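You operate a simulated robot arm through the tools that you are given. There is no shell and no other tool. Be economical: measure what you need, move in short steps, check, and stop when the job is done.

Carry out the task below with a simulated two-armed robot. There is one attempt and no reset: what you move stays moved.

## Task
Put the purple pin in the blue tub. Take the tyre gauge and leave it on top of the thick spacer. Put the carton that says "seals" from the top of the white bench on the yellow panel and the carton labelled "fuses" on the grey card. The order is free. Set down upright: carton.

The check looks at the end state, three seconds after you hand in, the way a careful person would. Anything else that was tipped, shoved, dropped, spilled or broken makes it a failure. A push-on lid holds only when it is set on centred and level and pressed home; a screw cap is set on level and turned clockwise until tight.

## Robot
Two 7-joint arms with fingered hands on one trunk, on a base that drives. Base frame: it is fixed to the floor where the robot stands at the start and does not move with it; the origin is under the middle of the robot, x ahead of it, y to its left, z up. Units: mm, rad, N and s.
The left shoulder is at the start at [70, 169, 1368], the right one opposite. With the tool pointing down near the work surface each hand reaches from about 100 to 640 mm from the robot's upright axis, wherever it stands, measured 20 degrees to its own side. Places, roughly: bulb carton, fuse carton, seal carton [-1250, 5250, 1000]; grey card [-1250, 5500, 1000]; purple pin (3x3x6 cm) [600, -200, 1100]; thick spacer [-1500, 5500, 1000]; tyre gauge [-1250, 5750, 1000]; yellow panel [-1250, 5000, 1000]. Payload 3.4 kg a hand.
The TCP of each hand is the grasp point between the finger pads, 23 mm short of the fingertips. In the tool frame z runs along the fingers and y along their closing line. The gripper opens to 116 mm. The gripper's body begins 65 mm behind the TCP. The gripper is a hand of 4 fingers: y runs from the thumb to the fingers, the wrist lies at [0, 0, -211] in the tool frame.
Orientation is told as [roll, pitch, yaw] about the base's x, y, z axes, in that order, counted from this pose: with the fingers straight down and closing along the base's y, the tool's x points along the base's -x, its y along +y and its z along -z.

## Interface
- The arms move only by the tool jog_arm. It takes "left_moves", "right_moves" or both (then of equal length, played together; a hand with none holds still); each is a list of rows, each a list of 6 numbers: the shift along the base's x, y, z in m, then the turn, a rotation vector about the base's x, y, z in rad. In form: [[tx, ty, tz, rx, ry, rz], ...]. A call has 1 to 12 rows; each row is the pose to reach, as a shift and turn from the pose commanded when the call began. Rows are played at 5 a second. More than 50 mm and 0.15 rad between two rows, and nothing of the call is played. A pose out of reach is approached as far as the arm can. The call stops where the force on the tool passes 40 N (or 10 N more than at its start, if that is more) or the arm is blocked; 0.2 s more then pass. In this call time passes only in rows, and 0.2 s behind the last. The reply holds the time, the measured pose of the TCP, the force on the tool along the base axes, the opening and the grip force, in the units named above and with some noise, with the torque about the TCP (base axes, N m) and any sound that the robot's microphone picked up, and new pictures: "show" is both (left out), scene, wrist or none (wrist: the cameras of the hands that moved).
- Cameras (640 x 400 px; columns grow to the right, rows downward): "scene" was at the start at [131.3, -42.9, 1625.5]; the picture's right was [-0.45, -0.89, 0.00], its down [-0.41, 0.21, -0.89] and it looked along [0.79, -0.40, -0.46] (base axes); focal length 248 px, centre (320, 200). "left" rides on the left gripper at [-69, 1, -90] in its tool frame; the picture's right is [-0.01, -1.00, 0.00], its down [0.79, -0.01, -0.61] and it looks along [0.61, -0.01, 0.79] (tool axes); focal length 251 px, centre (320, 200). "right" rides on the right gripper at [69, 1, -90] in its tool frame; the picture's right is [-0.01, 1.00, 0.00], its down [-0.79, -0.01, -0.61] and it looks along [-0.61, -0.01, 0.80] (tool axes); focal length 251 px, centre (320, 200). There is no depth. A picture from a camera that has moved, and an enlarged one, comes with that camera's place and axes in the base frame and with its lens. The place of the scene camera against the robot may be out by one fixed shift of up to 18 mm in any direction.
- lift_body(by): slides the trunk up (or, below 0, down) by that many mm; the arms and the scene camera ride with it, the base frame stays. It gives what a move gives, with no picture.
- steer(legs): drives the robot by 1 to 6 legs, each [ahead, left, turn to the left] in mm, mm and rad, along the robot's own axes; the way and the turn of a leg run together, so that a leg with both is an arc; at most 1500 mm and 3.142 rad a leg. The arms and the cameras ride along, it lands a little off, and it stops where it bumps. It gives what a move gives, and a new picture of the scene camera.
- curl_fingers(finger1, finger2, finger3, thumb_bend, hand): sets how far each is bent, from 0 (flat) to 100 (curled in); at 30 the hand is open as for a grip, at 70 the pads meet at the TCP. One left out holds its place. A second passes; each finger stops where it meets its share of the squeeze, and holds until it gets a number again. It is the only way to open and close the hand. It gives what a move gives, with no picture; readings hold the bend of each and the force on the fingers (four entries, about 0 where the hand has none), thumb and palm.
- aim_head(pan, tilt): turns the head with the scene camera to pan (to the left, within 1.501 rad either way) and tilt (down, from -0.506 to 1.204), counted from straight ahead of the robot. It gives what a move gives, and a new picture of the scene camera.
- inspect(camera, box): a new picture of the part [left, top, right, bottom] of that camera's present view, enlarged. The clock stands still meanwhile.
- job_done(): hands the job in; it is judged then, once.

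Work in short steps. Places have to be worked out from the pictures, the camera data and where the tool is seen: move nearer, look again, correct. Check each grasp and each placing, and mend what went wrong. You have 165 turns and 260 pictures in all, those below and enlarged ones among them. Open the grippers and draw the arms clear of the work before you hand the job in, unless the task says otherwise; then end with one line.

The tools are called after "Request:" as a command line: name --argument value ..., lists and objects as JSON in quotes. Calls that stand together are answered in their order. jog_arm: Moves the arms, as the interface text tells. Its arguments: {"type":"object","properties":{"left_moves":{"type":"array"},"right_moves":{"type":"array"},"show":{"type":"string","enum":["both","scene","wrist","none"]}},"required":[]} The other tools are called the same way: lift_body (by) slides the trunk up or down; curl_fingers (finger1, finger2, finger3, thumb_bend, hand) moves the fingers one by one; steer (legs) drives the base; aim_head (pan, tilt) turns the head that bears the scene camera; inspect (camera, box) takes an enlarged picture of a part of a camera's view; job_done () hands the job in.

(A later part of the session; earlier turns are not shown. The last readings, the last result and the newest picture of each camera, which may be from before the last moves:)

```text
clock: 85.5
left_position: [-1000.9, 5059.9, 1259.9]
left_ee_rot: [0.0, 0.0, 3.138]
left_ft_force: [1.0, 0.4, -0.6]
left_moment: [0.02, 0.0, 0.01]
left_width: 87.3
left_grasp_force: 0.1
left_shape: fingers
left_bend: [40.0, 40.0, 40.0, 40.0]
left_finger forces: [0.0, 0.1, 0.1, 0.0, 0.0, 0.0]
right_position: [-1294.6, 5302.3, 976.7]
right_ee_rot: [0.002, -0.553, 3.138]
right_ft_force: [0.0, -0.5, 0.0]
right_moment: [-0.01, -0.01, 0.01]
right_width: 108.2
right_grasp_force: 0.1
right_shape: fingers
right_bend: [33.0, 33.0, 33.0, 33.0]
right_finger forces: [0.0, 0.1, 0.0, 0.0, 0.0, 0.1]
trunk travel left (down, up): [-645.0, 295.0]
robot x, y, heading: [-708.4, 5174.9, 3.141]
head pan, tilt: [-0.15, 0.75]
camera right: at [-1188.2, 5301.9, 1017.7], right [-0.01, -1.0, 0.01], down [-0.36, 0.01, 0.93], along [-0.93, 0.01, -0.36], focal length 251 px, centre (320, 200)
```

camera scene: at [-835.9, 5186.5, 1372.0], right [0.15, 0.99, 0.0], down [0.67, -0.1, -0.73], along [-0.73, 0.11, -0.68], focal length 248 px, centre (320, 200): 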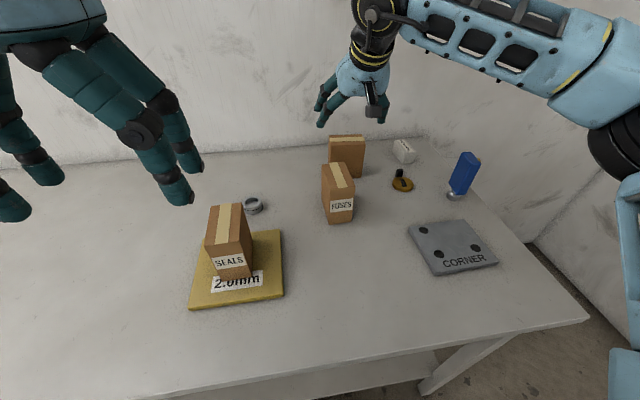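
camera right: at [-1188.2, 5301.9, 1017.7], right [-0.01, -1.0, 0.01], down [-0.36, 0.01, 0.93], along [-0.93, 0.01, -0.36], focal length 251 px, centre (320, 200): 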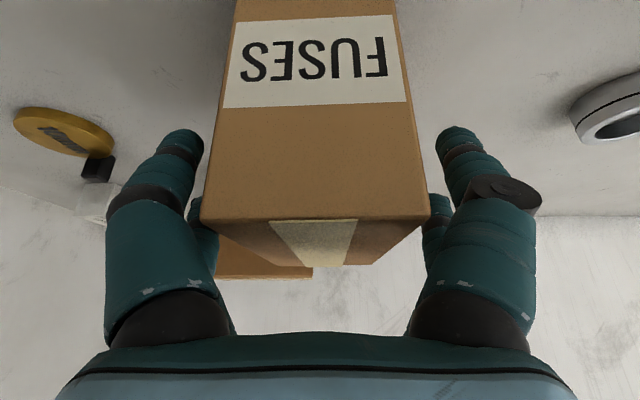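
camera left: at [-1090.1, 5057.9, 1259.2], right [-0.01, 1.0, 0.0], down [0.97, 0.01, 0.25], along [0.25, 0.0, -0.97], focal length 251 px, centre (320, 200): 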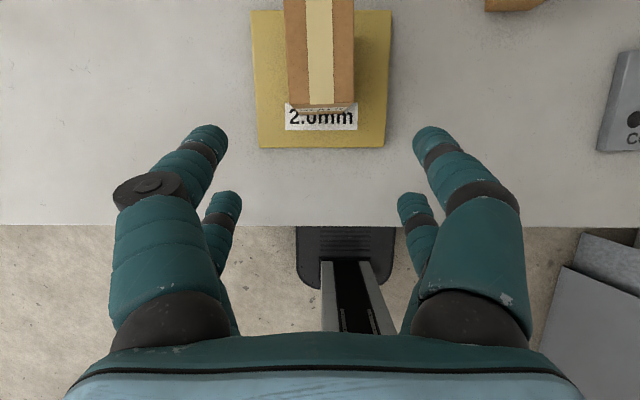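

No contact so far and the carton is between the fingers. Closing in two stages, then a small lift.

Request:
curl_fingers --hand "right" --finger1 46 --finger2 46 --finger3 46 --thumb_bend 46

Request:
curl_fingers --hand "right" --finger1 62 --finger2 62 --finger3 62 --thumb_bend 62

Request:
jog_arm --right_moves '[[0, 0, 0.02, 0, 0, 0], [0, 0, 0.05, 0, 0, 0]]' --show "both"

```text
clock: 86.5
left_position: [-1000.9, 5060.6, 1259.6]
left_ee_rot: [0.0, -0.004, 3.137]
left_ft_force: [0.0, -0.2, -0.5]
left_moment: [0.01, -0.03, -0.01]
left_width: 87.4
left_grasp_force: 0.1
left_shape: fingers
left_bend: [40.0, 40.0, 40.0, 40.0]
left_finger forces: [0.0, 0.0, 0.0, 0.0, 0.0, 0.0]
right_position: [-1293.6, 5301.9, 977.2]
right_ee_rot: [0.003, -0.552, 3.138]
right_ft_force: [-0.1, 0.8, -0.1]
right_moment: [-0.01, -0.01, -0.01]
right_width: 70.8
right_grasp_force: 0.3
right_shape: fingers
right_bend: [46.0, 46.0, 46.0, 46.0]
right_finger forces: [0.1, 0.1, 0.0, 0.0, 0.1, 0.0]
trunk travel left (down, up): [-645.0, 295.0]
robot x, y, heading: [-709.5, 5172.8, 3.141]
head pan, tilt: [-0.15, 0.75]
```

```text
clock: 87.5
left_position: [-1001.6, 5060.7, 1261.2]
left_ee_rot: [-0.001, -0.001, 3.139]
left_ft_force: [-0.7, 0.0, -0.1]
left_moment: [-0.03, 0.01, -0.01]
left_width: 87.7
left_grasp_force: 0.0
left_shape: fingers
left_bend: [40.0, 40.0, 40.0, 40.0]
left_finger forces: [0.0, 0.1, 0.0, 0.0, 0.0, 0.1]
right_position: [-1293.0, 5300.9, 977.3]
right_ee_rot: [0.004, -0.552, 3.137]
right_ft_force: [0.5, 0.5, 0.7]
right_moment: [0.0, -0.02, 0.0]
right_width: 55.7
right_grasp_force: 17.3
right_shape: fingers
right_bend: [50.0, 50.0, 52.0, 52.0]
right_finger forces: [8.9, 8.3, 6.5, 0.1, 10.8, 0.1]
trunk travel left (down, up): [-645.0, 295.0]
robot x, y, heading: [-705.1, 5173.7, 3.143]
head pan, tilt: [-0.15, 0.75]
```

```text
clock: 88.1
left_position: [-1001.3, 5059.2, 1259.9]
left_ee_rot: [-0.001, -0.001, 3.138]
left_ft_force: [-0.4, 0.9, 0.2]
left_moment: [-0.01, -0.01, -0.01]
left_width: 87.6
left_grasp_force: 0.1
left_shape: fingers
left_bend: [40.0, 40.0, 40.0, 40.0]
left_finger forces: [0.1, 0.0, 0.1, 0.0, 0.0, 0.1]
right_position: [-1294.7, 5299.6, 1028.4]
right_ee_rot: [0.002, -0.551, 3.14]
right_ft_force: [-0.1, -0.6, -0.1]
right_moment: [0.02, 0.04, 0.02]
right_width: 56.0
right_grasp_force: 16.8
right_shape: fingers
right_bend: [50.0, 50.0, 52.0, 52.0]
right_finger forces: [9.0, 8.4, 6.4, 0.0, 10.7, 0.0]
trunk travel left (down, up): [-645.0, 295.0]
robot x, y, heading: [-710.7, 5172.3, 3.141]
head pan, tilt: [-0.15, 0.75]
camera scene: at [-840.8, 5186.3, 1371.4], right [0.15, 0.99, 0.0], down [0.67, -0.1, -0.73], along [-0.72, 0.11, -0.68], focal length 248 px, centre (320, 200)
camera right: at [-1188.6, 5299.7, 1068.5], right [-0.01, -1.0, 0.01], down [-0.36, 0.01, 0.93], along [-0.93, 0.01, -0.36], focal length 251 px, centre (320, 200)
```

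scene: 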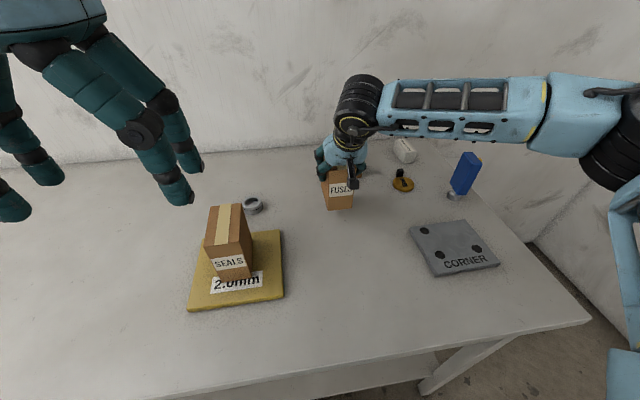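
right: 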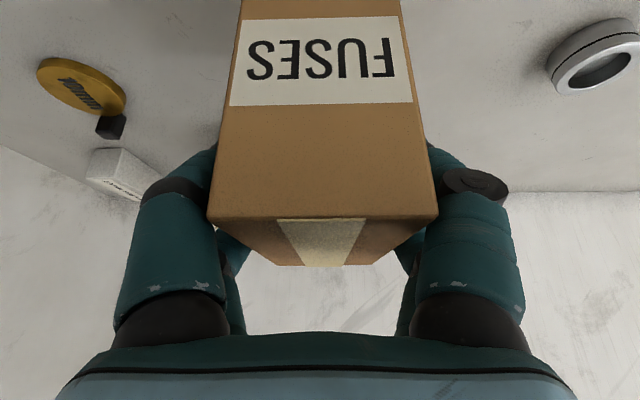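

The carton is lifted and level. From the wrist views the grey card centre is about [-1135,5540], with its near edge at x≈-1072. I'll bring the carton back and across to the card.

Request:
jog_arm --right_moves '[[0.04, 0, 0.01, 0, 0, 0], [0.08, 0.02, 0.015, 0, 0, 0], [0.115, 0.05, 0.015, 0, 0, 0], [0.14, 0.09, 0.015, 0, 0, 0], [0.155, 0.13, 0.015, 0, 0, 0], [0.165, 0.175, 0.015, 0, 0, 0], [0.165, 0.215, 0.015, 0, 0, 0], [0.165, 0.24, 0.015, 0, 0, 0]]' --show "both"

```text
clock: 89.9
left_position: [-1000.6, 5059.9, 1261.7]
left_ee_rot: [0.0, -0.002, 3.141]
left_ft_force: [-0.2, 0.3, -0.1]
left_moment: [-0.01, -0.04, 0.04]
left_width: 87.4
left_grasp_force: 0.2
left_shape: fingers
left_bend: [40.0, 40.0, 40.0, 40.0]
left_finger forces: [0.1, 0.0, 0.0, 0.1, 0.0, 0.0]
right_position: [-1130.6, 5539.6, 1044.3]
right_ee_rot: [0.0, -0.551, 3.141]
right_ft_force: [-0.7, -0.1, -1.6]
right_moment: [-0.02, -0.01, -0.04]
right_width: 55.3
right_grasp_force: 16.4
right_shape: fingers
right_bend: [50.0, 50.0, 53.0, 53.0]
right_finger forces: [8.6, 8.0, 6.1, 0.1, 10.2, 0.1]
trunk travel left (down, up): [-645.0, 295.0]
robot x, y, heading: [-708.1, 5178.4, 3.141]
head pan, tilt: [-0.15, 0.75]
camera scene: at [-840.9, 5186.2, 1371.4], right [0.15, 0.99, 0.0], down [0.67, -0.1, -0.73], along [-0.72, 0.11, -0.68], focal length 248 px, centre (320, 200)
camera right: at [-1025.9, 5540.4, 1085.3], right [-0.01, -1.0, 0.01], down [-0.36, 0.01, 0.93], along [-0.93, 0.01, -0.36], focal length 251 px, centre (320, 200)
```

scene: 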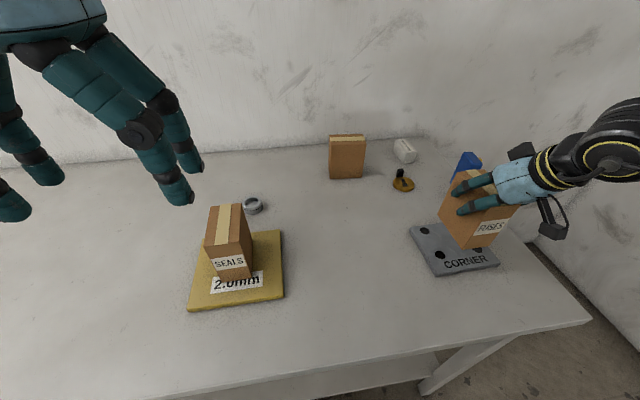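
right: 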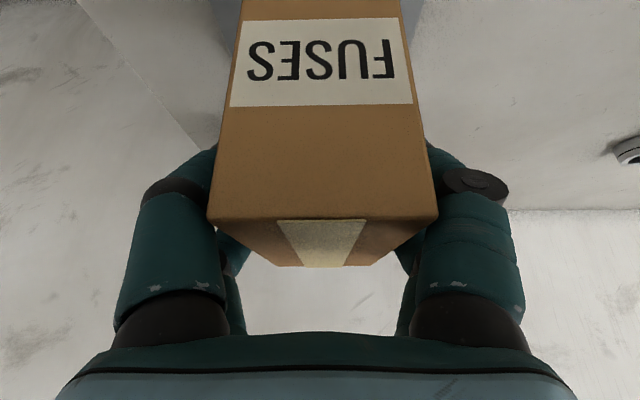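

It's over the card in both views. Lowering to just above contact.

Request:
jog_arm --right_moves '[[0, 0, -0.025, 0, 0, 0], [0, 0, -0.044, 0, 0, 0]]' --show "scene"

Request:
inspect --camera "scene" --box '[390, 130, 550, 300]'

```text
clock: 90.5
left_position: [-1002.1, 5060.8, 1259.8]
left_ee_rot: [0.0, 0.001, 3.138]
left_ft_force: [-0.1, 0.1, 0.5]
left_moment: [0.01, -0.01, 0.0]
left_width: 87.6
left_grasp_force: 0.1
left_shape: fingers
left_bend: [40.0, 40.0, 40.0, 40.0]
left_finger forces: [0.1, 0.1, 0.0, 0.1, 0.0, 0.0]
right_position: [-1131.0, 5540.4, 999.2]
right_ee_rot: [0.003, -0.551, 3.14]
right_ft_force: [0.6, 0.1, -1.3]
right_moment: [-0.02, 0.0, 0.01]
right_width: 55.3
right_grasp_force: 16.5
right_shape: fingers
right_bend: [50.0, 50.0, 53.0, 53.0]
right_finger forces: [8.7, 8.0, 6.3, 0.0, 10.3, 0.0]
trunk travel left (down, up): [-645.0, 295.0]
robot x, y, heading: [-708.0, 5176.6, 3.137]
head pan, tilt: [-0.15, 0.75]
camera scene: at [-841.6, 5187.0, 1371.3], right [0.15, 0.99, 0.0], down [0.67, -0.1, -0.73], along [-0.72, 0.11, -0.68], focal length 248 px, centre (320, 200)
```

scene: 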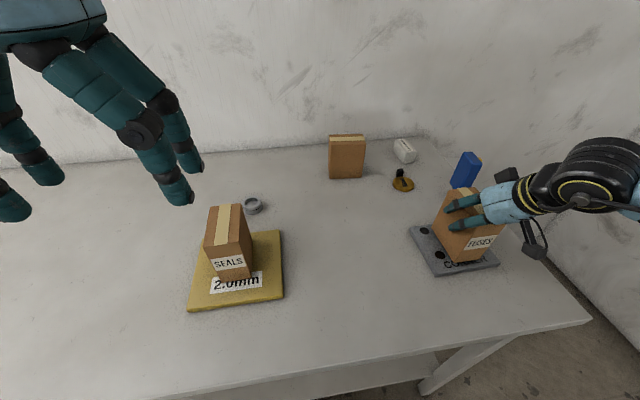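

```text
2.35 times, centred on (470, 215) of scene
camera zoom: at [-841.6, 5187.0, 1371.3], right [0.15, 0.99, 0.0], down [0.67, -0.1, -0.73], along [-0.72, 0.11, -0.68], focal length 584 px, centre (-33, 165)
```

zoom: 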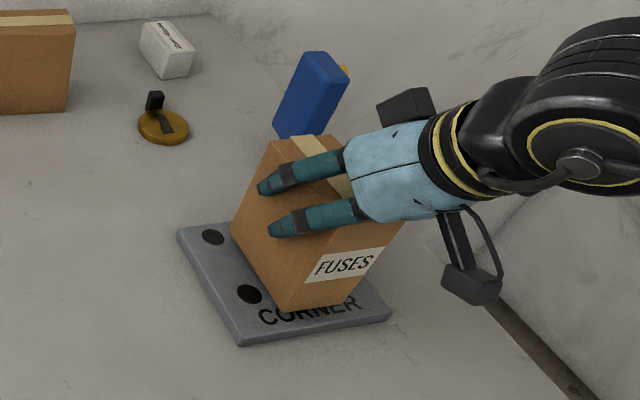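

The position on the card is good. Lowering to contact.

Request:
jog_arm --right_moves '[[0, 0, -0.003, 0, 0, 0], [0, 0, -0.006, 0, 0, 0]]' --show "none"

Request:
jog_arm --right_moves '[[0, 0, -0.003, 0, 0, 0]]' --show "none"

```text
clock: 91.1
left_position: [-1000.8, 5059.9, 1260.2]
left_ee_rot: [-0.001, 0.0, 3.138]
left_ft_force: [-0.5, 0.3, -0.8]
left_moment: [-0.05, 0.03, -0.01]
left_width: 87.3
left_grasp_force: 0.1
left_shape: fingers
left_bend: [40.0, 40.0, 40.0, 40.0]
left_finger forces: [0.0, 0.0, 0.0, 0.1, 0.0, 0.0]
right_position: [-1129.7, 5540.9, 993.0]
right_ee_rot: [0.002, -0.552, 3.139]
right_ft_force: [1.2, 0.3, -0.6]
right_moment: [-0.01, 0.01, 0.0]
right_width: 55.2
right_grasp_force: 16.4
right_shape: fingers
right_bend: [50.0, 50.0, 53.0, 53.0]
right_finger forces: [8.7, 7.8, 6.3, 0.0, 10.4, 0.1]
trunk travel left (down, up): [-645.0, 295.0]
robot x, y, heading: [-710.3, 5175.3, 3.14]
head pan, tilt: [-0.15, 0.75]
```

```text
clock: 91.5
left_position: [-999.3, 5059.9, 1260.2]
left_ee_rot: [-0.001, -0.004, 3.138]
left_ft_force: [0.3, 0.3, -1.0]
left_moment: [0.02, 0.0, 0.02]
left_width: 87.4
left_grasp_force: 0.0
left_shape: fingers
left_bend: [40.0, 40.0, 40.0, 40.0]
left_finger forces: [0.0, 0.1, 0.0, 0.0, 0.0, 0.0]
right_position: [-1129.0, 5540.8, 991.5]
right_ee_rot: [0.002, -0.553, 3.139]
right_ft_force: [-2.4, 0.3, 6.4]
right_moment: [0.04, 0.01, 0.0]
right_width: 55.2
right_grasp_force: 17.7
right_shape: fingers
right_bend: [50.0, 50.0, 53.0, 53.0]
right_finger forces: [9.2, 8.0, 6.4, 0.0, 11.4, 0.0]
trunk travel left (down, up): [-645.0, 295.0]
robot x, y, heading: [-707.5, 5173.3, 3.135]
head pan, tilt: [-0.15, 0.75]
```

Contact at about 6 N. Releasing and withdrawing upward, then back.

Request:
curl_fingers --hand "right" --finger1 40 --finger2 40 --finger3 40 --thumb_bend 40

Request:
jog_arm --right_moves '[[0, 0, 0.04, 0, 0, 0], [0, 0, 0.08, 0, 0, 0], [0.01, 0, 0.12, 0, -0.1, 0], [0.04, 0, 0.15, 0, -0.2, 0], [0.08, 0, 0.17, 0, -0.3, 0], [0.12, 0, 0.18, 0, -0.4, 0]]' --show "both"

```text
clock: 92.5
left_position: [-1001.4, 5059.8, 1260.5]
left_ee_rot: [0.001, -0.002, 3.139]
left_ft_force: [-1.5, -0.7, 0.0]
left_moment: [0.0, 0.0, 0.01]
left_width: 87.3
left_grasp_force: 0.0
left_shape: fingers
left_bend: [40.0, 40.0, 40.0, 40.0]
left_finger forces: [0.0, 0.1, 0.0, 0.1, 0.1, 0.1]
right_position: [-1129.8, 5540.2, 991.1]
right_ee_rot: [0.003, -0.551, 3.14]
right_ft_force: [-0.2, 0.1, 1.2]
right_moment: [-0.01, 0.02, 0.0]
right_width: 87.4
right_grasp_force: 0.1
right_shape: fingers
right_bend: [40.0, 40.0, 40.0, 40.0]
right_finger forces: [0.0, 0.1, 0.0, 0.1, 0.1, 0.0]
trunk travel left (down, up): [-645.0, 295.0]
robot x, y, heading: [-707.7, 5175.6, 3.142]
head pan, tilt: [-0.15, 0.75]
```

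```text
clock: 93.9
left_position: [-999.0, 5059.8, 1261.2]
left_ee_rot: [0.0, -0.004, 3.138]
left_ft_force: [0.4, 0.1, -0.9]
left_moment: [0.02, 0.01, -0.02]
left_width: 87.3
left_grasp_force: 0.0
left_shape: fingers
left_bend: [40.0, 40.0, 40.0, 40.0]
left_finger forces: [0.1, 0.0, 0.0, 0.0, 0.0, 0.1]
right_position: [-1008.8, 5540.8, 1171.9]
right_ee_rot: [0.0, -0.149, 3.139]
right_ft_force: [0.5, 0.0, 0.0]
right_moment: [-0.02, 0.03, -0.02]
right_width: 87.4
right_grasp_force: 0.0
right_shape: fingers
right_bend: [40.0, 40.0, 40.0, 40.0]
right_finger forces: [0.1, 0.0, 0.1, 0.0, 0.0, 0.0]
trunk travel left (down, up): [-645.0, 295.0]
robot x, y, heading: [-706.8, 5172.7, 3.137]
head pan, tilt: [-0.15, 0.75]
camera scene: at [-840.3, 5186.3, 1371.5], right [0.15, 0.99, 0.0], down [0.67, -0.1, -0.73], along [-0.72, 0.11, -0.68], focal length 248 px, centre (320, 200)
camera right: at [-927.7, 5541.3, 1250.9], right [-0.01, -1.0, 0.0], down [-0.7, 0.01, 0.72], along [-0.72, 0.01, -0.7], focal length 251 px, centre (320, 200)
```

scene: 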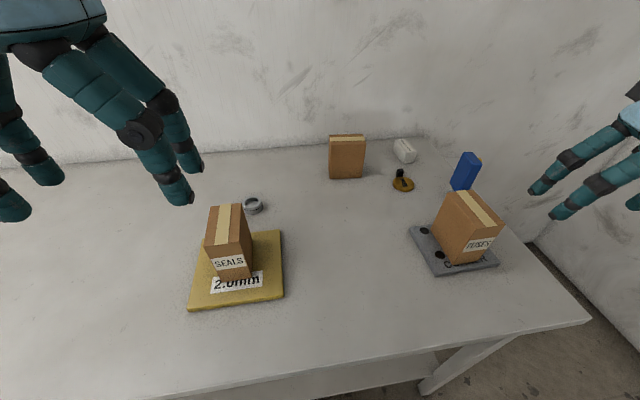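
right: 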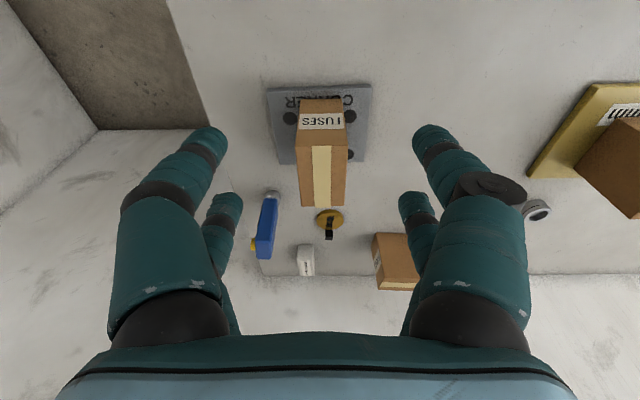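

Fuses stands upright on the card. Next I'll shift the base right and slightly ahead so the right shoulder lines up with the gauge and disc.

Request:
steer --legs '[[30, -230, 0]]'

Request:
jog_arm --right_moves '[[-0.02, -0.03, 0, 0, 0.08, 0], [-0.045, -0.06, 0, 0, 0.16, 0], [-0.07, -0.09, 0, 0, 0.24, 0], [-0.1, -0.11, 0, 0, 0.32, 0]]' --show "both"

```text
clock: 95.6
left_position: [-1029.9, 5286.9, 1260.4]
left_ee_rot: [-0.002, -0.002, 3.137]
left_ft_force: [-1.1, 0.7, -0.2]
left_moment: [0.03, 0.01, 0.01]
left_width: 87.2
left_grasp_force: 0.1
left_shape: fingers
left_bend: [40.0, 40.0, 40.0, 40.0]
left_finger forces: [0.0, 0.1, 0.0, 0.0, 0.0, 0.1]
right_position: [-1037.4, 5768.4, 1172.7]
right_ee_rot: [0.001, -0.15, 3.136]
right_ft_force: [0.0, 0.0, 0.1]
right_moment: [0.02, 0.01, 0.0]
right_width: 87.5
right_grasp_force: 0.2
right_shape: fingers
right_bend: [40.0, 40.0, 40.0, 40.0]
right_finger forces: [0.0, 0.0, 0.0, 0.1, 0.1, 0.0]
trunk travel left (down, up): [-645.0, 295.0]
robot x, y, heading: [-739.0, 5400.8, 3.136]
head pan, tilt: [-0.15, 0.75]
camera scene: at [-870.1, 5412.5, 1371.4], right [0.15, 0.99, 0.0], down [0.67, -0.1, -0.73], along [-0.72, 0.11, -0.68], focal length 248 px, centre (320, 200)
```

scene: 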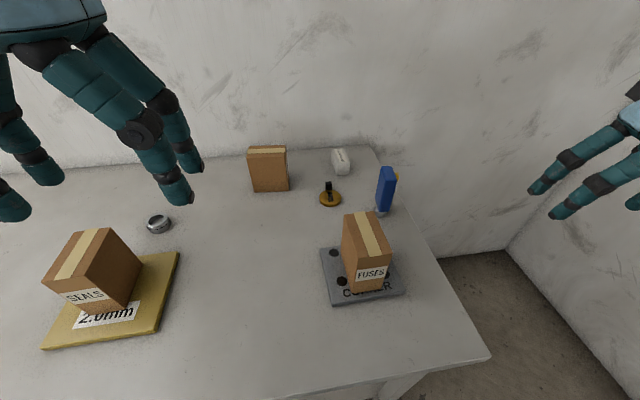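

```text
clock: 96.6
left_position: [-1030.6, 5287.1, 1260.0]
left_ee_rot: [-0.001, 0.0, 3.138]
left_ft_force: [-0.1, 0.2, 0.1]
left_moment: [-0.01, 0.01, 0.02]
left_width: 87.5
left_grasp_force: 0.0
left_shape: fingers
left_bend: [40.0, 40.0, 40.0, 40.0]
left_finger forces: [0.0, 0.0, 0.0, 0.0, 0.0, 0.0]
right_position: [-1140.6, 5655.3, 1171.9]
right_ee_rot: [0.001, -0.472, 3.136]
right_ft_force: [0.1, 0.4, -0.3]
right_moment: [-0.02, -0.01, 0.0]
right_width: 87.7
right_grasp_force: 0.0
right_shape: fingers
right_bend: [40.0, 40.0, 40.0, 40.0]
right_finger forces: [0.0, 0.1, 0.0, 0.0, 0.0, 0.1]
trunk travel left (down, up): [-645.0, 295.0]
robot x, y, heading: [-736.9, 5402.5, 3.138]
head pan, tilt: [-0.15, 0.75]
camera scene: at [-871.4, 5411.7, 1371.2], right [0.15, 0.99, 0.0], down [0.67, -0.1, -0.73], along [-0.72, 0.11, -0.68], focal length 248 px, centre (320, 200)
camera right: at [-1038.6, 5655.5, 1220.6], right [-0.01, -1.0, 0.0], down [-0.43, 0.01, 0.9], along [-0.9, 0.01, -0.43], focal length 251 px, centre (320, 200)
```

scene: 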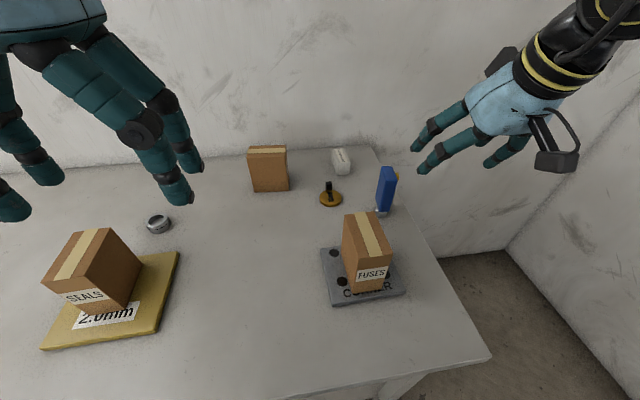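
right: 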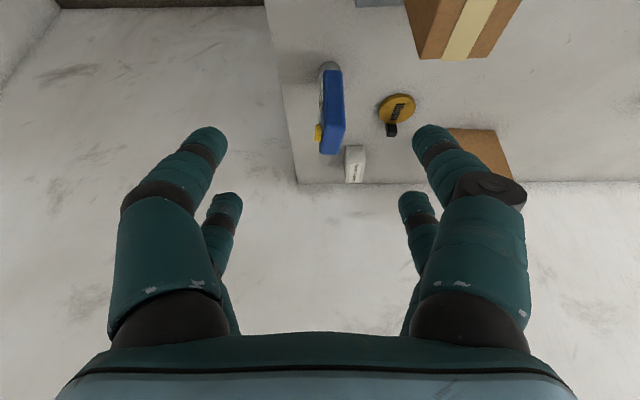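

Request:
inspect --camera "right" --box '[290, 40, 430, 190]'

Request:
inspect --camera "scene" --box '[310, 150, 410, 230]'

```text
2.67 times, centred on (360, 115) of right
camera zoom: at [-1038.6, 5655.5, 1220.6], right [-0.01, -1.0, 0.0], down [-0.43, 0.01, 0.9], along [-0.9, 0.01, -0.43], focal length 670 px, centre (213, 427)
```

zoom: 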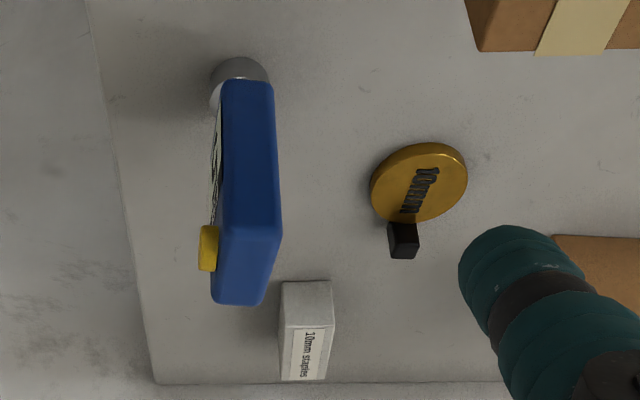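

```text
5.00 times, centred on (360, 190) of scene
camera zoom: at [-871.4, 5411.7, 1371.2], right [0.15, 0.99, 0.0], down [0.67, -0.1, -0.73], along [-0.72, 0.11, -0.68], focal length 1240 px, centre (120, 250)
```

zoom: 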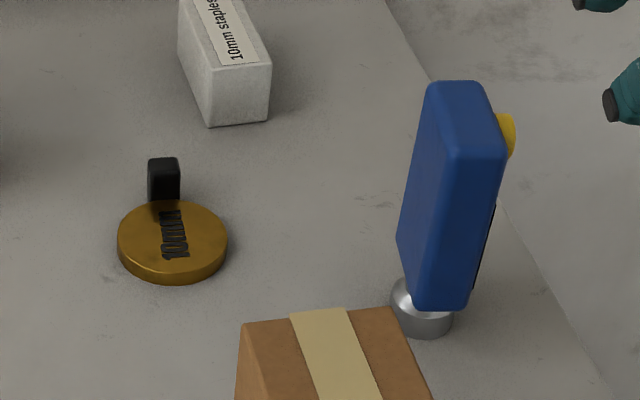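

The gauge body is thin along y (~29 mm) and about 50 mm deep in x. Its base is at [-1293,5643] and its top near 1017–1030. The disc centre is [-1361,5526], Ø62, with the handle on its far rim. I'll go above the gauge with the hand tilted 0.6.

Request:
jog_arm --right_moves '[[-0.04, -0.005, -0.01, 0, 0.05, 0], [-0.08, -0.01, -0.02, 0, 0.1, 0], [-0.12, -0.012, -0.04, 0, 0.13, 0], [-0.15, -0.012, -0.07, 0, 0.13, 0], [-0.152, -0.012, -0.095, 0, 0.13, 0]]' --show "both"

```text
clock: 97.8
left_position: [-1029.7, 5287.2, 1261.3]
left_ee_rot: [-0.001, -0.001, 3.137]
left_ft_force: [-0.1, 0.0, 0.9]
left_moment: [0.01, 0.0, 0.01]
left_width: 87.5
left_grasp_force: 0.0
left_shape: fingers
left_bend: [40.0, 40.0, 40.0, 40.0]
left_finger forces: [0.1, 0.1, 0.0, 0.0, 0.0, 0.1]
right_position: [-1290.1, 5647.4, 1075.6]
right_ee_rot: [0.002, -0.601, 3.135]
right_ft_force: [1.2, 0.3, 0.0]
right_moment: [0.02, 0.01, -0.02]
right_width: 87.6
right_grasp_force: 0.0
right_shape: fingers
right_bend: [40.0, 40.0, 40.0, 40.0]
right_finger forces: [0.0, 0.0, 0.0, 0.0, 0.0, 0.1]
trunk travel left (down, up): [-645.0, 295.0]
robot x, y, heading: [-734.6, 5401.5, 3.135]
head pan, tilt: [-0.15, 0.75]
camera scene: at [-870.1, 5413.8, 1371.4], right [0.15, 0.99, 0.0], down [0.67, -0.11, -0.73], along [-0.72, 0.11, -0.68], focal length 248 px, centre (320, 200)
camera right: at [-1182.1, 5646.1, 1110.9], right [-0.01, -1.0, 0.01], down [-0.31, 0.01, 0.95], along [-0.95, 0.01, -0.31], focal length 251 px, centre (320, 200)
```

scene: 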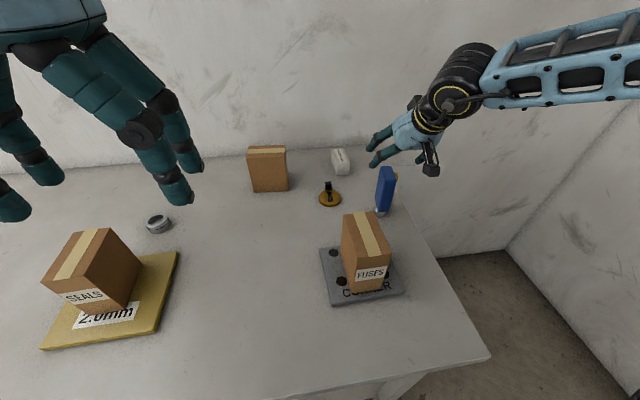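
right: 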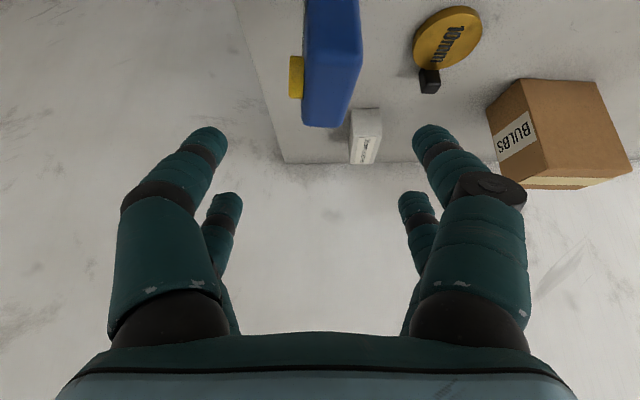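

Gauge top is centred at about [-1292,5641]. I'll shift y by -5 mm and descend to z≈957 at mid-body.

Request:
jog_arm --right_moves '[[0, -0.005, -0.03, 0, 0, 0], [0, -0.005, -0.06, 0, 0, 0], [0, -0.005, -0.09, 0, 0, 0], [0, -0.005, -0.118, 0, 0, 0]]' --show "both"

```text
clock: 98.8
left_position: [-1031.8, 5287.7, 1260.6]
left_ee_rot: [-0.001, 0.0, 3.136]
left_ft_force: [0.0, 0.5, 0.7]
left_moment: [0.01, -0.01, -0.01]
left_width: 87.3
left_grasp_force: 0.0
left_shape: fingers
left_bend: [40.0, 40.0, 40.0, 40.0]
left_finger forces: [0.0, 0.1, 0.0, 0.0, 0.0, 0.1]
right_position: [-1291.8, 5642.2, 958.8]
right_ee_rot: [0.003, -0.599, 3.137]
right_ft_force: [-0.7, -1.0, 0.4]
right_moment: [0.01, 0.04, 0.01]
right_width: 87.8
right_grasp_force: 0.1
right_shape: fingers
right_bend: [40.0, 40.0, 40.0, 40.0]
right_finger forces: [0.1, 0.0, 0.0, 0.0, 0.0, 0.0]
trunk travel left (down, up): [-645.0, 295.0]
robot x, y, heading: [-736.6, 5401.8, 3.138]
head pan, tilt: [-0.15, 0.75]
camera scene: at [-871.4, 5413.9, 1371.3], right [0.15, 0.99, 0.0], down [0.67, -0.11, -0.73], along [-0.72, 0.11, -0.68], focal length 248 px, centre (320, 200)
camera right: at [-1183.6, 5642.0, 994.0], right [-0.01, -1.0, 0.01], down [-0.31, 0.01, 0.95], along [-0.95, 0.01, -0.31], focal length 251 px, centre (320, 200)
```

scene: 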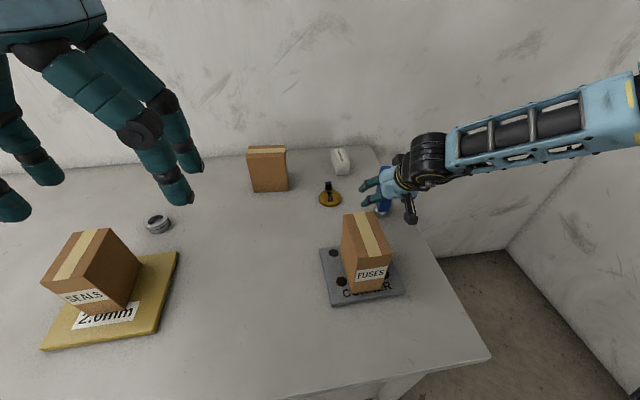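
right: 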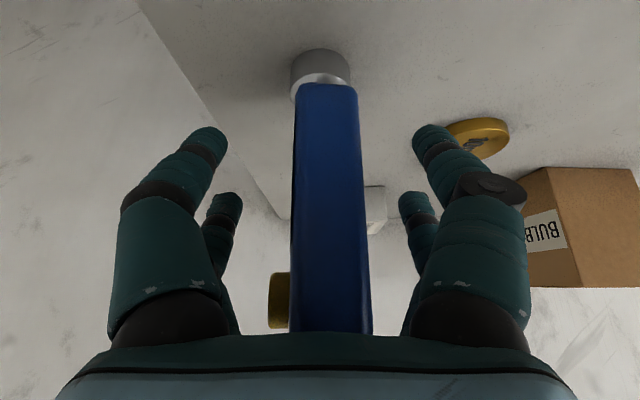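

Centred with no contact. Closing in two stages.

Request:
curl_fingers --hand "right" --finger1 52 --finger2 52 --finger3 52 --thumb_bend 52

Request:
curl_fingers --hand "right" --finger1 68 --finger2 68 --finger3 68 --thumb_bend 68

Request:
inspect --camera "right" --box '[160, 20, 480, 340]'

```text
clock: 99.8
left_position: [-1030.2, 5287.1, 1259.9]
left_ee_rot: [0.001, -0.001, 3.135]
left_ft_force: [-0.9, 0.0, -0.2]
left_moment: [-0.01, 0.02, -0.01]
left_width: 87.2
left_grasp_force: 0.1
left_shape: fingers
left_bend: [40.0, 40.0, 40.0, 40.0]
left_finger forces: [0.0, 0.1, 0.1, 0.0, 0.1, 0.1]
right_position: [-1290.8, 5642.1, 960.1]
right_ee_rot: [0.003, -0.6, 3.136]
right_ft_force: [-0.2, -0.6, 0.6]
right_moment: [-0.03, 0.01, -0.01]
right_width: 52.8
right_grasp_force: 0.0
right_shape: fingers
right_bend: [52.0, 52.0, 52.0, 52.0]
right_finger forces: [0.0, 0.1, 0.0, 0.1, 0.0, 0.0]
trunk travel left (down, up): [-645.0, 295.0]
robot x, y, heading: [-739.2, 5403.9, 3.141]
head pan, tilt: [-0.15, 0.75]
```

```text
clock: 100.8
left_position: [-1030.5, 5287.5, 1259.0]
left_ee_rot: [0.0, 0.0, 3.136]
left_ft_force: [0.1, 0.4, -0.2]
left_moment: [-0.01, 0.03, -0.03]
left_width: 87.4
left_grasp_force: 0.1
left_shape: fingers
left_bend: [40.0, 40.0, 40.0, 40.0]
left_finger forces: [0.0, 0.0, 0.0, 0.1, 0.0, 0.0]
right_position: [-1291.1, 5641.6, 960.7]
right_ee_rot: [0.004, -0.6, 3.135]
right_ft_force: [0.5, 1.1, -0.9]
right_moment: [-0.01, -0.03, -0.01]
right_width: 24.7
right_grasp_force: 10.1
right_shape: fingers
right_bend: [61.0, 62.0, 62.0, 63.0]
right_finger forces: [5.6, 4.4, 4.2, 0.0, 5.7, 0.0]
trunk travel left (down, up): [-645.0, 295.0]
robot x, y, heading: [-737.4, 5402.8, 3.135]
head pan, tilt: [-0.15, 0.75]
```

```text
1.25 times, centred on (320, 180) of right
camera zoom: at [-1183.1, 5641.8, 994.8], right [-0.01, -1.0, 0.01], down [-0.31, 0.01, 0.95], along [-0.95, 0.01, -0.31], focal length 314 px, centre (320, 225)
```

zoom: 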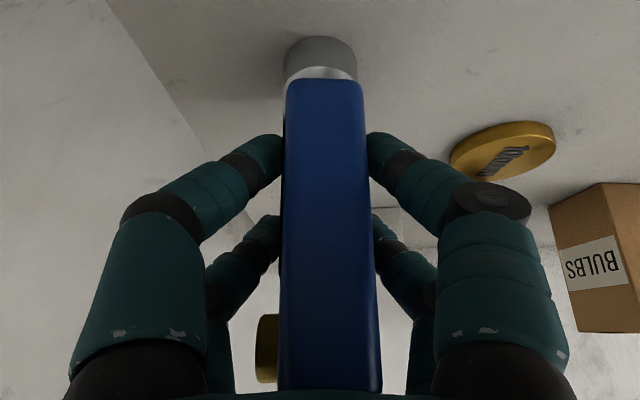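

Gripped at 10 N. Lifting 60 mm and checking.

Request:
jog_arm --right_moves '[[0, 0, 0.02, 0, 0, 0], [0, 0, 0.045, 0, 0, 0], [0, 0, 0.065, 0, 0, 0]]' --show "both"

```text
clock: 101.6
left_position: [-1030.5, 5288.3, 1261.2]
left_ee_rot: [-0.001, -0.003, 3.137]
left_ft_force: [-0.2, 0.5, 0.1]
left_moment: [-0.04, -0.03, 0.03]
left_width: 87.2
left_grasp_force: 0.0
left_shape: fingers
left_bend: [40.0, 40.0, 40.0, 40.0]
left_finger forces: [0.1, 0.1, 0.0, 0.0, 0.0, 0.0]
right_position: [-1291.0, 5642.6, 1023.7]
right_ee_rot: [0.004, -0.599, 3.136]
right_ft_force: [-0.4, -0.6, -1.0]
right_moment: [-0.03, 0.03, 0.02]
right_width: 24.7
right_grasp_force: 9.7
right_shape: fingers
right_bend: [61.0, 62.0, 62.0, 63.0]
right_finger forces: [5.6, 4.5, 4.2, 0.1, 5.6, 0.1]
trunk travel left (down, up): [-645.0, 295.0]
robot x, y, heading: [-739.6, 5402.0, 3.133]
head pan, tilt: [-0.15, 0.75]
camera scene: at [-870.2, 5413.4, 1371.3], right [0.15, 0.99, 0.0], down [0.67, -0.11, -0.73], along [-0.72, 0.11, -0.68], focal length 248 px, centre (320, 200)
camera right: at [-1183.1, 5642.1, 1058.6], right [-0.01, -1.0, 0.01], down [-0.31, 0.01, 0.95], along [-0.95, 0.01, -0.31], focal length 251 px, centre (320, 200)
```

scene: 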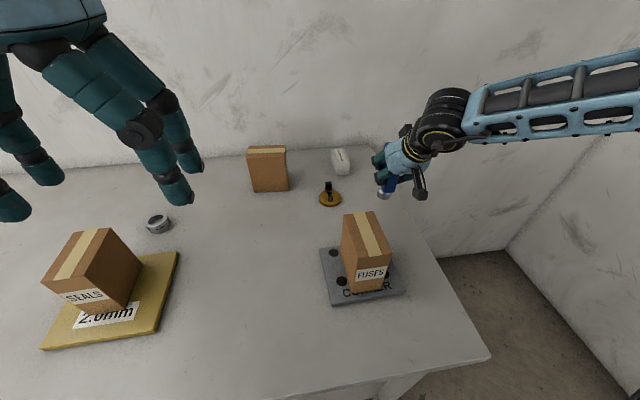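
right: 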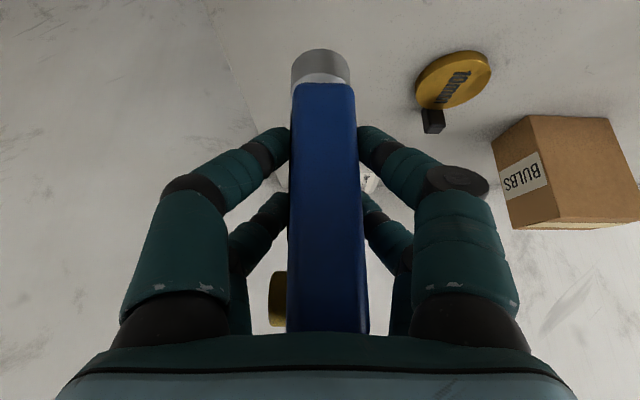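

The gauge is held steadily. The disc is confirmed at about [-1360,5527]. I'll carry the gauge above it.

Request:
jog_arm --right_moves '[[-0.015, -0.03, 0, 0, 0, 0], [-0.03, -0.06, 0, 0, 0, 0], [-0.045, -0.09, 0, 0, 0, 0], [-0.065, -0.116, 0, 0, 0, 0]]' --show "both"

Request:
inspect --camera "right" --box '[240, 0, 400, 140]'

Request:
inspect --camera "scene" --box '[280, 140, 420, 230]'

```text
clock: 102.6
left_position: [-1031.1, 5287.6, 1260.3]
left_ee_rot: [-0.001, 0.001, 3.135]
left_ft_force: [-0.7, -1.0, 0.8]
left_moment: [0.01, -0.03, 0.0]
left_width: 87.6
left_grasp_force: 0.1
left_shape: fingers
left_bend: [40.0, 40.0, 40.0, 40.0]
left_finger forces: [0.0, 0.0, 0.0, 0.1, 0.0, 0.0]
right_position: [-1349.1, 5535.3, 1023.9]
right_ee_rot: [0.001, -0.599, 3.136]
right_ft_force: [-0.2, -0.3, -1.8]
right_moment: [0.0, 0.02, -0.01]
right_width: 24.3
right_grasp_force: 10.2
right_shape: fingers
right_bend: [61.0, 62.0, 62.0, 63.0]
right_finger forces: [5.3, 4.6, 4.1, 0.0, 5.6, 0.0]
right hand out of reach, approached as far as the arm can: row 4
trunk travel left (down, up): [-645.0, 295.0]
robot x, y, heading: [-738.5, 5404.7, 3.141]
head pan, tilt: [-0.15, 0.75]
camera scene: at [-872.0, 5413.4, 1371.2], right [0.15, 0.99, 0.0], down [0.67, -0.11, -0.73], along [-0.72, 0.11, -0.68], focal length 248 px, centre (320, 200)
camera right: at [-1241.8, 5534.8, 1059.8], right [-0.01, -1.0, 0.01], down [-0.31, 0.01, 0.95], along [-0.95, 0.01, -0.31], focal length 251 px, centre (320, 200)
```

scene: 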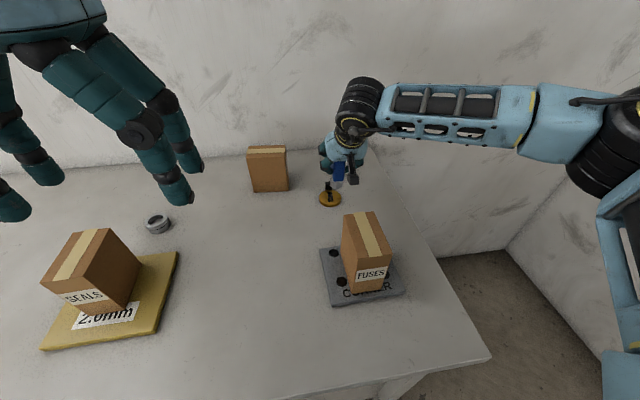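
right: 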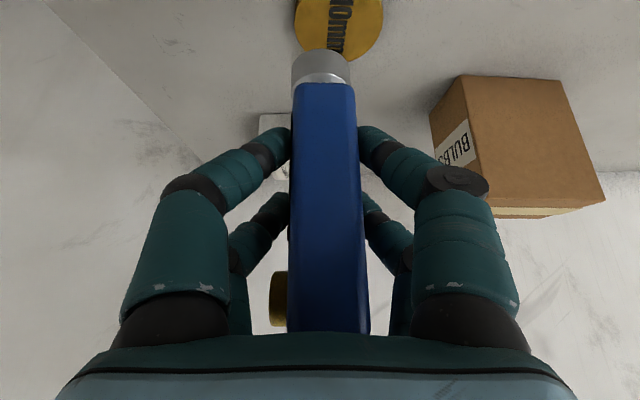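

```text
2.86 times, centred on (320, 70) of right
camera zoom: at [-1241.8, 5534.8, 1059.8], right [-0.01, -1.0, 0.01], down [-0.31, 0.01, 0.95], along [-0.95, 0.01, -0.31], focal length 718 px, centre (320, 571)
```

zoom: 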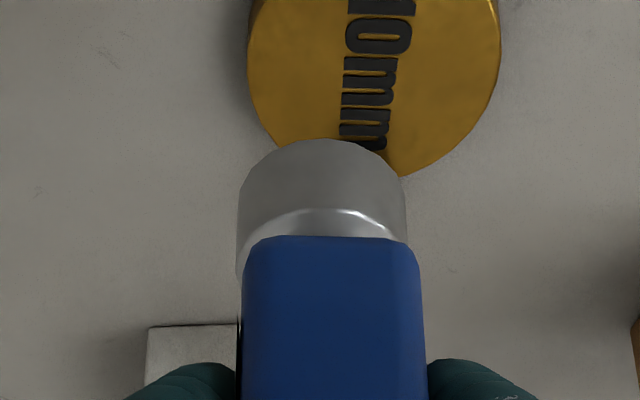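

```text
4.44 times, centred on (350, 185) of scene
camera zoom: at [-872.0, 5413.4, 1371.2], right [0.15, 0.99, 0.0], down [0.67, -0.11, -0.73], along [-0.72, 0.11, -0.68], focal length 1103 px, centre (187, 267)
```

zoom: 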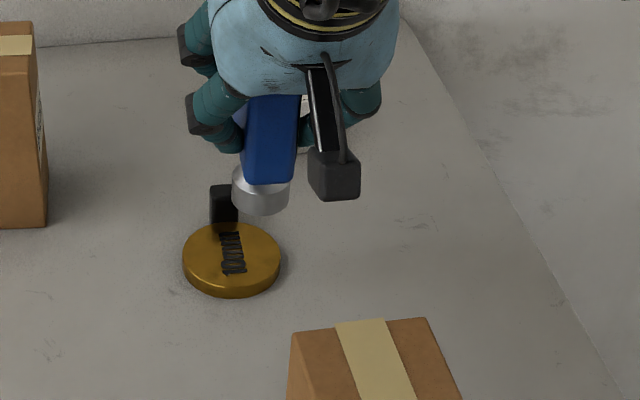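

The arm fell 7–10 mm short. I'll pull back 25 mm, drive 40 mm ahead with a little left, then re-centre over the disc (target TCP about [-1354,5525]).

Request:
jog_arm --right_moves '[[0.015, 0, 0.005, 0, 0, 0], [0.03, 0, 0.005, 0, 0, 0]]' --show "none"

Request:
steer --legs '[[40, 0, 0]]'

```text
clock: 103.2
left_position: [-1029.8, 5286.8, 1261.3]
left_ee_rot: [0.001, -0.002, 3.135]
left_ft_force: [0.2, -0.7, 0.6]
left_moment: [0.01, -0.03, 0.01]
left_width: 87.7
left_grasp_force: 0.0
left_shape: fingers
left_bend: [40.0, 40.0, 40.0, 40.0]
left_finger forces: [0.0, 0.0, 0.0, 0.0, 0.0, 0.0]
right_position: [-1316.0, 5534.8, 1030.6]
right_ee_rot: [0.005, -0.599, 3.134]
right_ft_force: [-0.3, 0.9, -1.2]
right_moment: [-0.03, 0.01, 0.0]
right_width: 24.3
right_grasp_force: 9.3
right_shape: fingers
right_bend: [61.0, 62.0, 62.0, 63.0]
right_finger forces: [5.4, 4.4, 4.3, 0.1, 5.6, 0.0]
trunk travel left (down, up): [-645.0, 295.0]
robot x, y, heading: [-739.5, 5405.8, 3.133]
head pan, tilt: [-0.15, 0.75]
```

```text
clock: 104.0
left_position: [-1038.3, 5287.3, 1259.9]
left_ee_rot: [0.001, -0.002, 3.137]
left_ft_force: [-1.3, 0.9, 0.3]
left_moment: [-0.02, 0.01, 0.02]
left_width: 87.3
left_grasp_force: 0.1
left_shape: fingers
left_bend: [40.0, 40.0, 40.0, 40.0]
left_finger forces: [0.0, 0.0, 0.1, 0.0, 0.0, 0.1]
right_position: [-1325.7, 5535.6, 1029.4]
right_ee_rot: [0.003, -0.599, 3.135]
right_ft_force: [0.3, -0.1, -1.2]
right_moment: [-0.04, 0.03, 0.02]
right_width: 24.2
right_grasp_force: 10.2
right_shape: fingers
right_bend: [61.0, 62.0, 62.0, 63.0]
right_finger forces: [5.4, 4.4, 4.2, 0.1, 5.6, 0.1]
trunk travel left (down, up): [-645.0, 295.0]
robot x, y, heading: [-749.2, 5401.6, 3.139]
head pan, tilt: [-0.15, 0.75]
stopped in leg 1: the robot was blocked; the commanded pose is now the measured one
camera scene: at [-879.1, 5413.6, 1371.2], right [0.15, 0.99, 0.0], down [0.67, -0.11, -0.73], along [-0.72, 0.11, -0.68], focal length 248 px, centre (320, 200)
```

scene: 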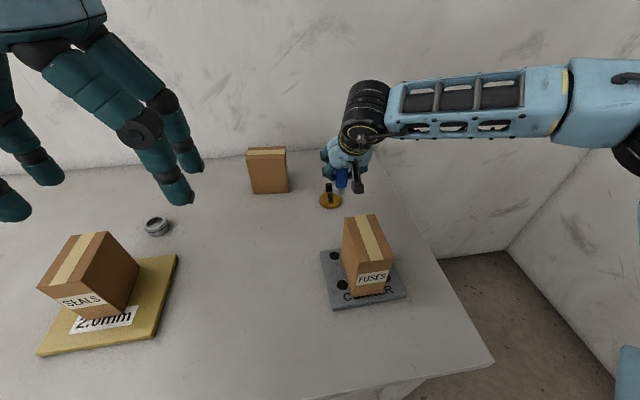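

The base met the bench after 10 mm and nothing appears to have moved. I'll ease off 4 mm and slide 40 mm left to align the shoulder with the disc, then try the reach again.

Request:
steer --legs '[[-4, 0, 0], [0, 40, 0]]'

```text
clock: 105.2
left_position: [-1034.7, 5251.8, 1261.5]
left_ee_rot: [0.004, 0.0, 3.136]
left_ft_force: [0.9, -0.5, 0.3]
left_moment: [0.01, 0.0, -0.02]
left_width: 87.5
left_grasp_force: 0.1
left_shape: fingers
left_bend: [40.0, 40.0, 40.0, 40.0]
left_finger forces: [0.0, 0.0, 0.0, 0.1, 0.1, 0.0]
right_position: [-1322.1, 5499.3, 1028.6]
right_ee_rot: [0.008, -0.6, 3.132]
right_ft_force: [0.3, 0.5, -1.4]
right_moment: [-0.02, -0.06, 0.01]
right_width: 24.6
right_grasp_force: 9.7
right_shape: fingers
right_bend: [61.0, 62.0, 62.0, 63.0]
right_finger forces: [5.3, 4.4, 4.2, 0.1, 5.5, 0.1]
trunk travel left (down, up): [-645.0, 295.0]
robot x, y, heading: [-741.6, 5365.1, 3.132]
head pan, tilt: [-0.15, 0.75]
camera scene: at [-874.7, 5379.1, 1371.2], right [0.16, 0.99, 0.0], down [0.67, -0.11, -0.73], along [-0.72, 0.11, -0.68], focal length 248 px, centre (320, 200)
```

scene: 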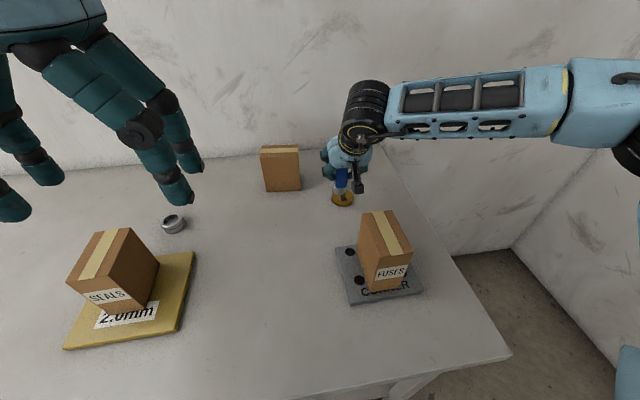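

Now I'll move to the disc centre.

Request:
jog_arm --right_moves '[[-0.01, 0.014, 0, 0, 0, 0], [-0.02, 0.029, 0, 0, 0, 0], [-0.032, 0.029, 0, 0, 0, 0]]' --show "wrist"

Request:
inspect --camera "right" --box '[240, 0, 400, 140]'

Request:
inspect --camera "scene" --box '[290, 140, 430, 230]'

```text
clock: 106.0
left_position: [-1034.8, 5245.9, 1260.3]
left_ee_rot: [-0.002, -0.001, 3.135]
left_ft_force: [-0.5, -0.6, 0.0]
left_moment: [0.02, -0.02, 0.0]
left_width: 87.6
left_grasp_force: 0.1
left_shape: fingers
left_bend: [40.0, 40.0, 40.0, 40.0]
left_finger forces: [0.1, 0.0, 0.0, 0.0, 0.0, 0.1]
right_position: [-1353.1, 5524.1, 1027.8]
right_ee_rot: [0.004, -0.597, 3.135]
right_ft_force: [-0.2, 1.0, -1.3]
right_moment: [-0.01, -0.01, 0.0]
right_width: 24.4
right_grasp_force: 10.2
right_shape: fingers
right_bend: [61.0, 62.0, 62.0, 63.0]
right_finger forces: [5.3, 4.4, 4.0, 0.0, 5.5, 0.1]
trunk travel left (down, up): [-645.0, 295.0]
robot x, y, heading: [-745.6, 5365.5, 3.137]
head pan, tilt: [-0.15, 0.75]
camera right: at [-1245.1, 5523.6, 1063.4], right [-0.01, -1.0, 0.01], down [-0.31, 0.01, 0.95], along [-0.95, 0.01, -0.31], focal length 251 px, centre (320, 200)
```

right: 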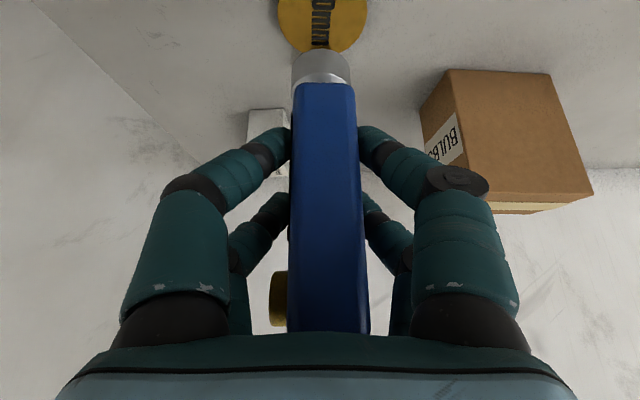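

```text
2.86 times, centred on (320, 70) of right
camera zoom: at [-1245.1, 5523.6, 1063.4], right [-0.01, -1.0, 0.01], down [-0.31, 0.01, 0.95], along [-0.95, 0.01, -0.31], focal length 718 px, centre (320, 571)
```

zoom: 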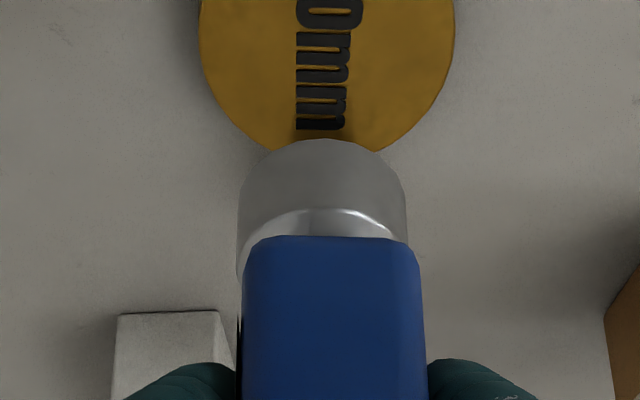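

```text
4.44 times, centred on (360, 185) of scene
camera zoom: at [-875.0, 5372.7, 1371.3], right [0.16, 0.99, 0.0], down [0.67, -0.11, -0.73], along [-0.72, 0.11, -0.68], focal length 1103 px, centre (142, 267)
```

zoom: 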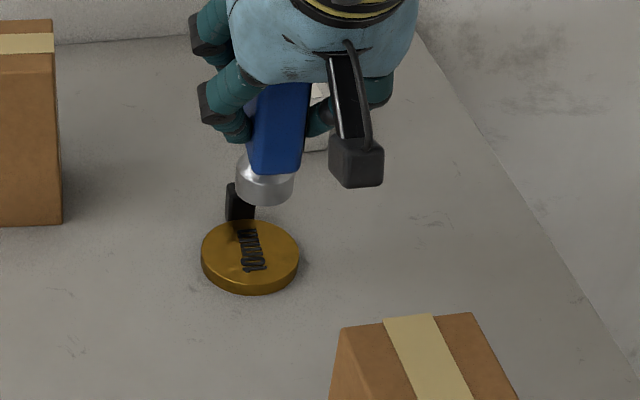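

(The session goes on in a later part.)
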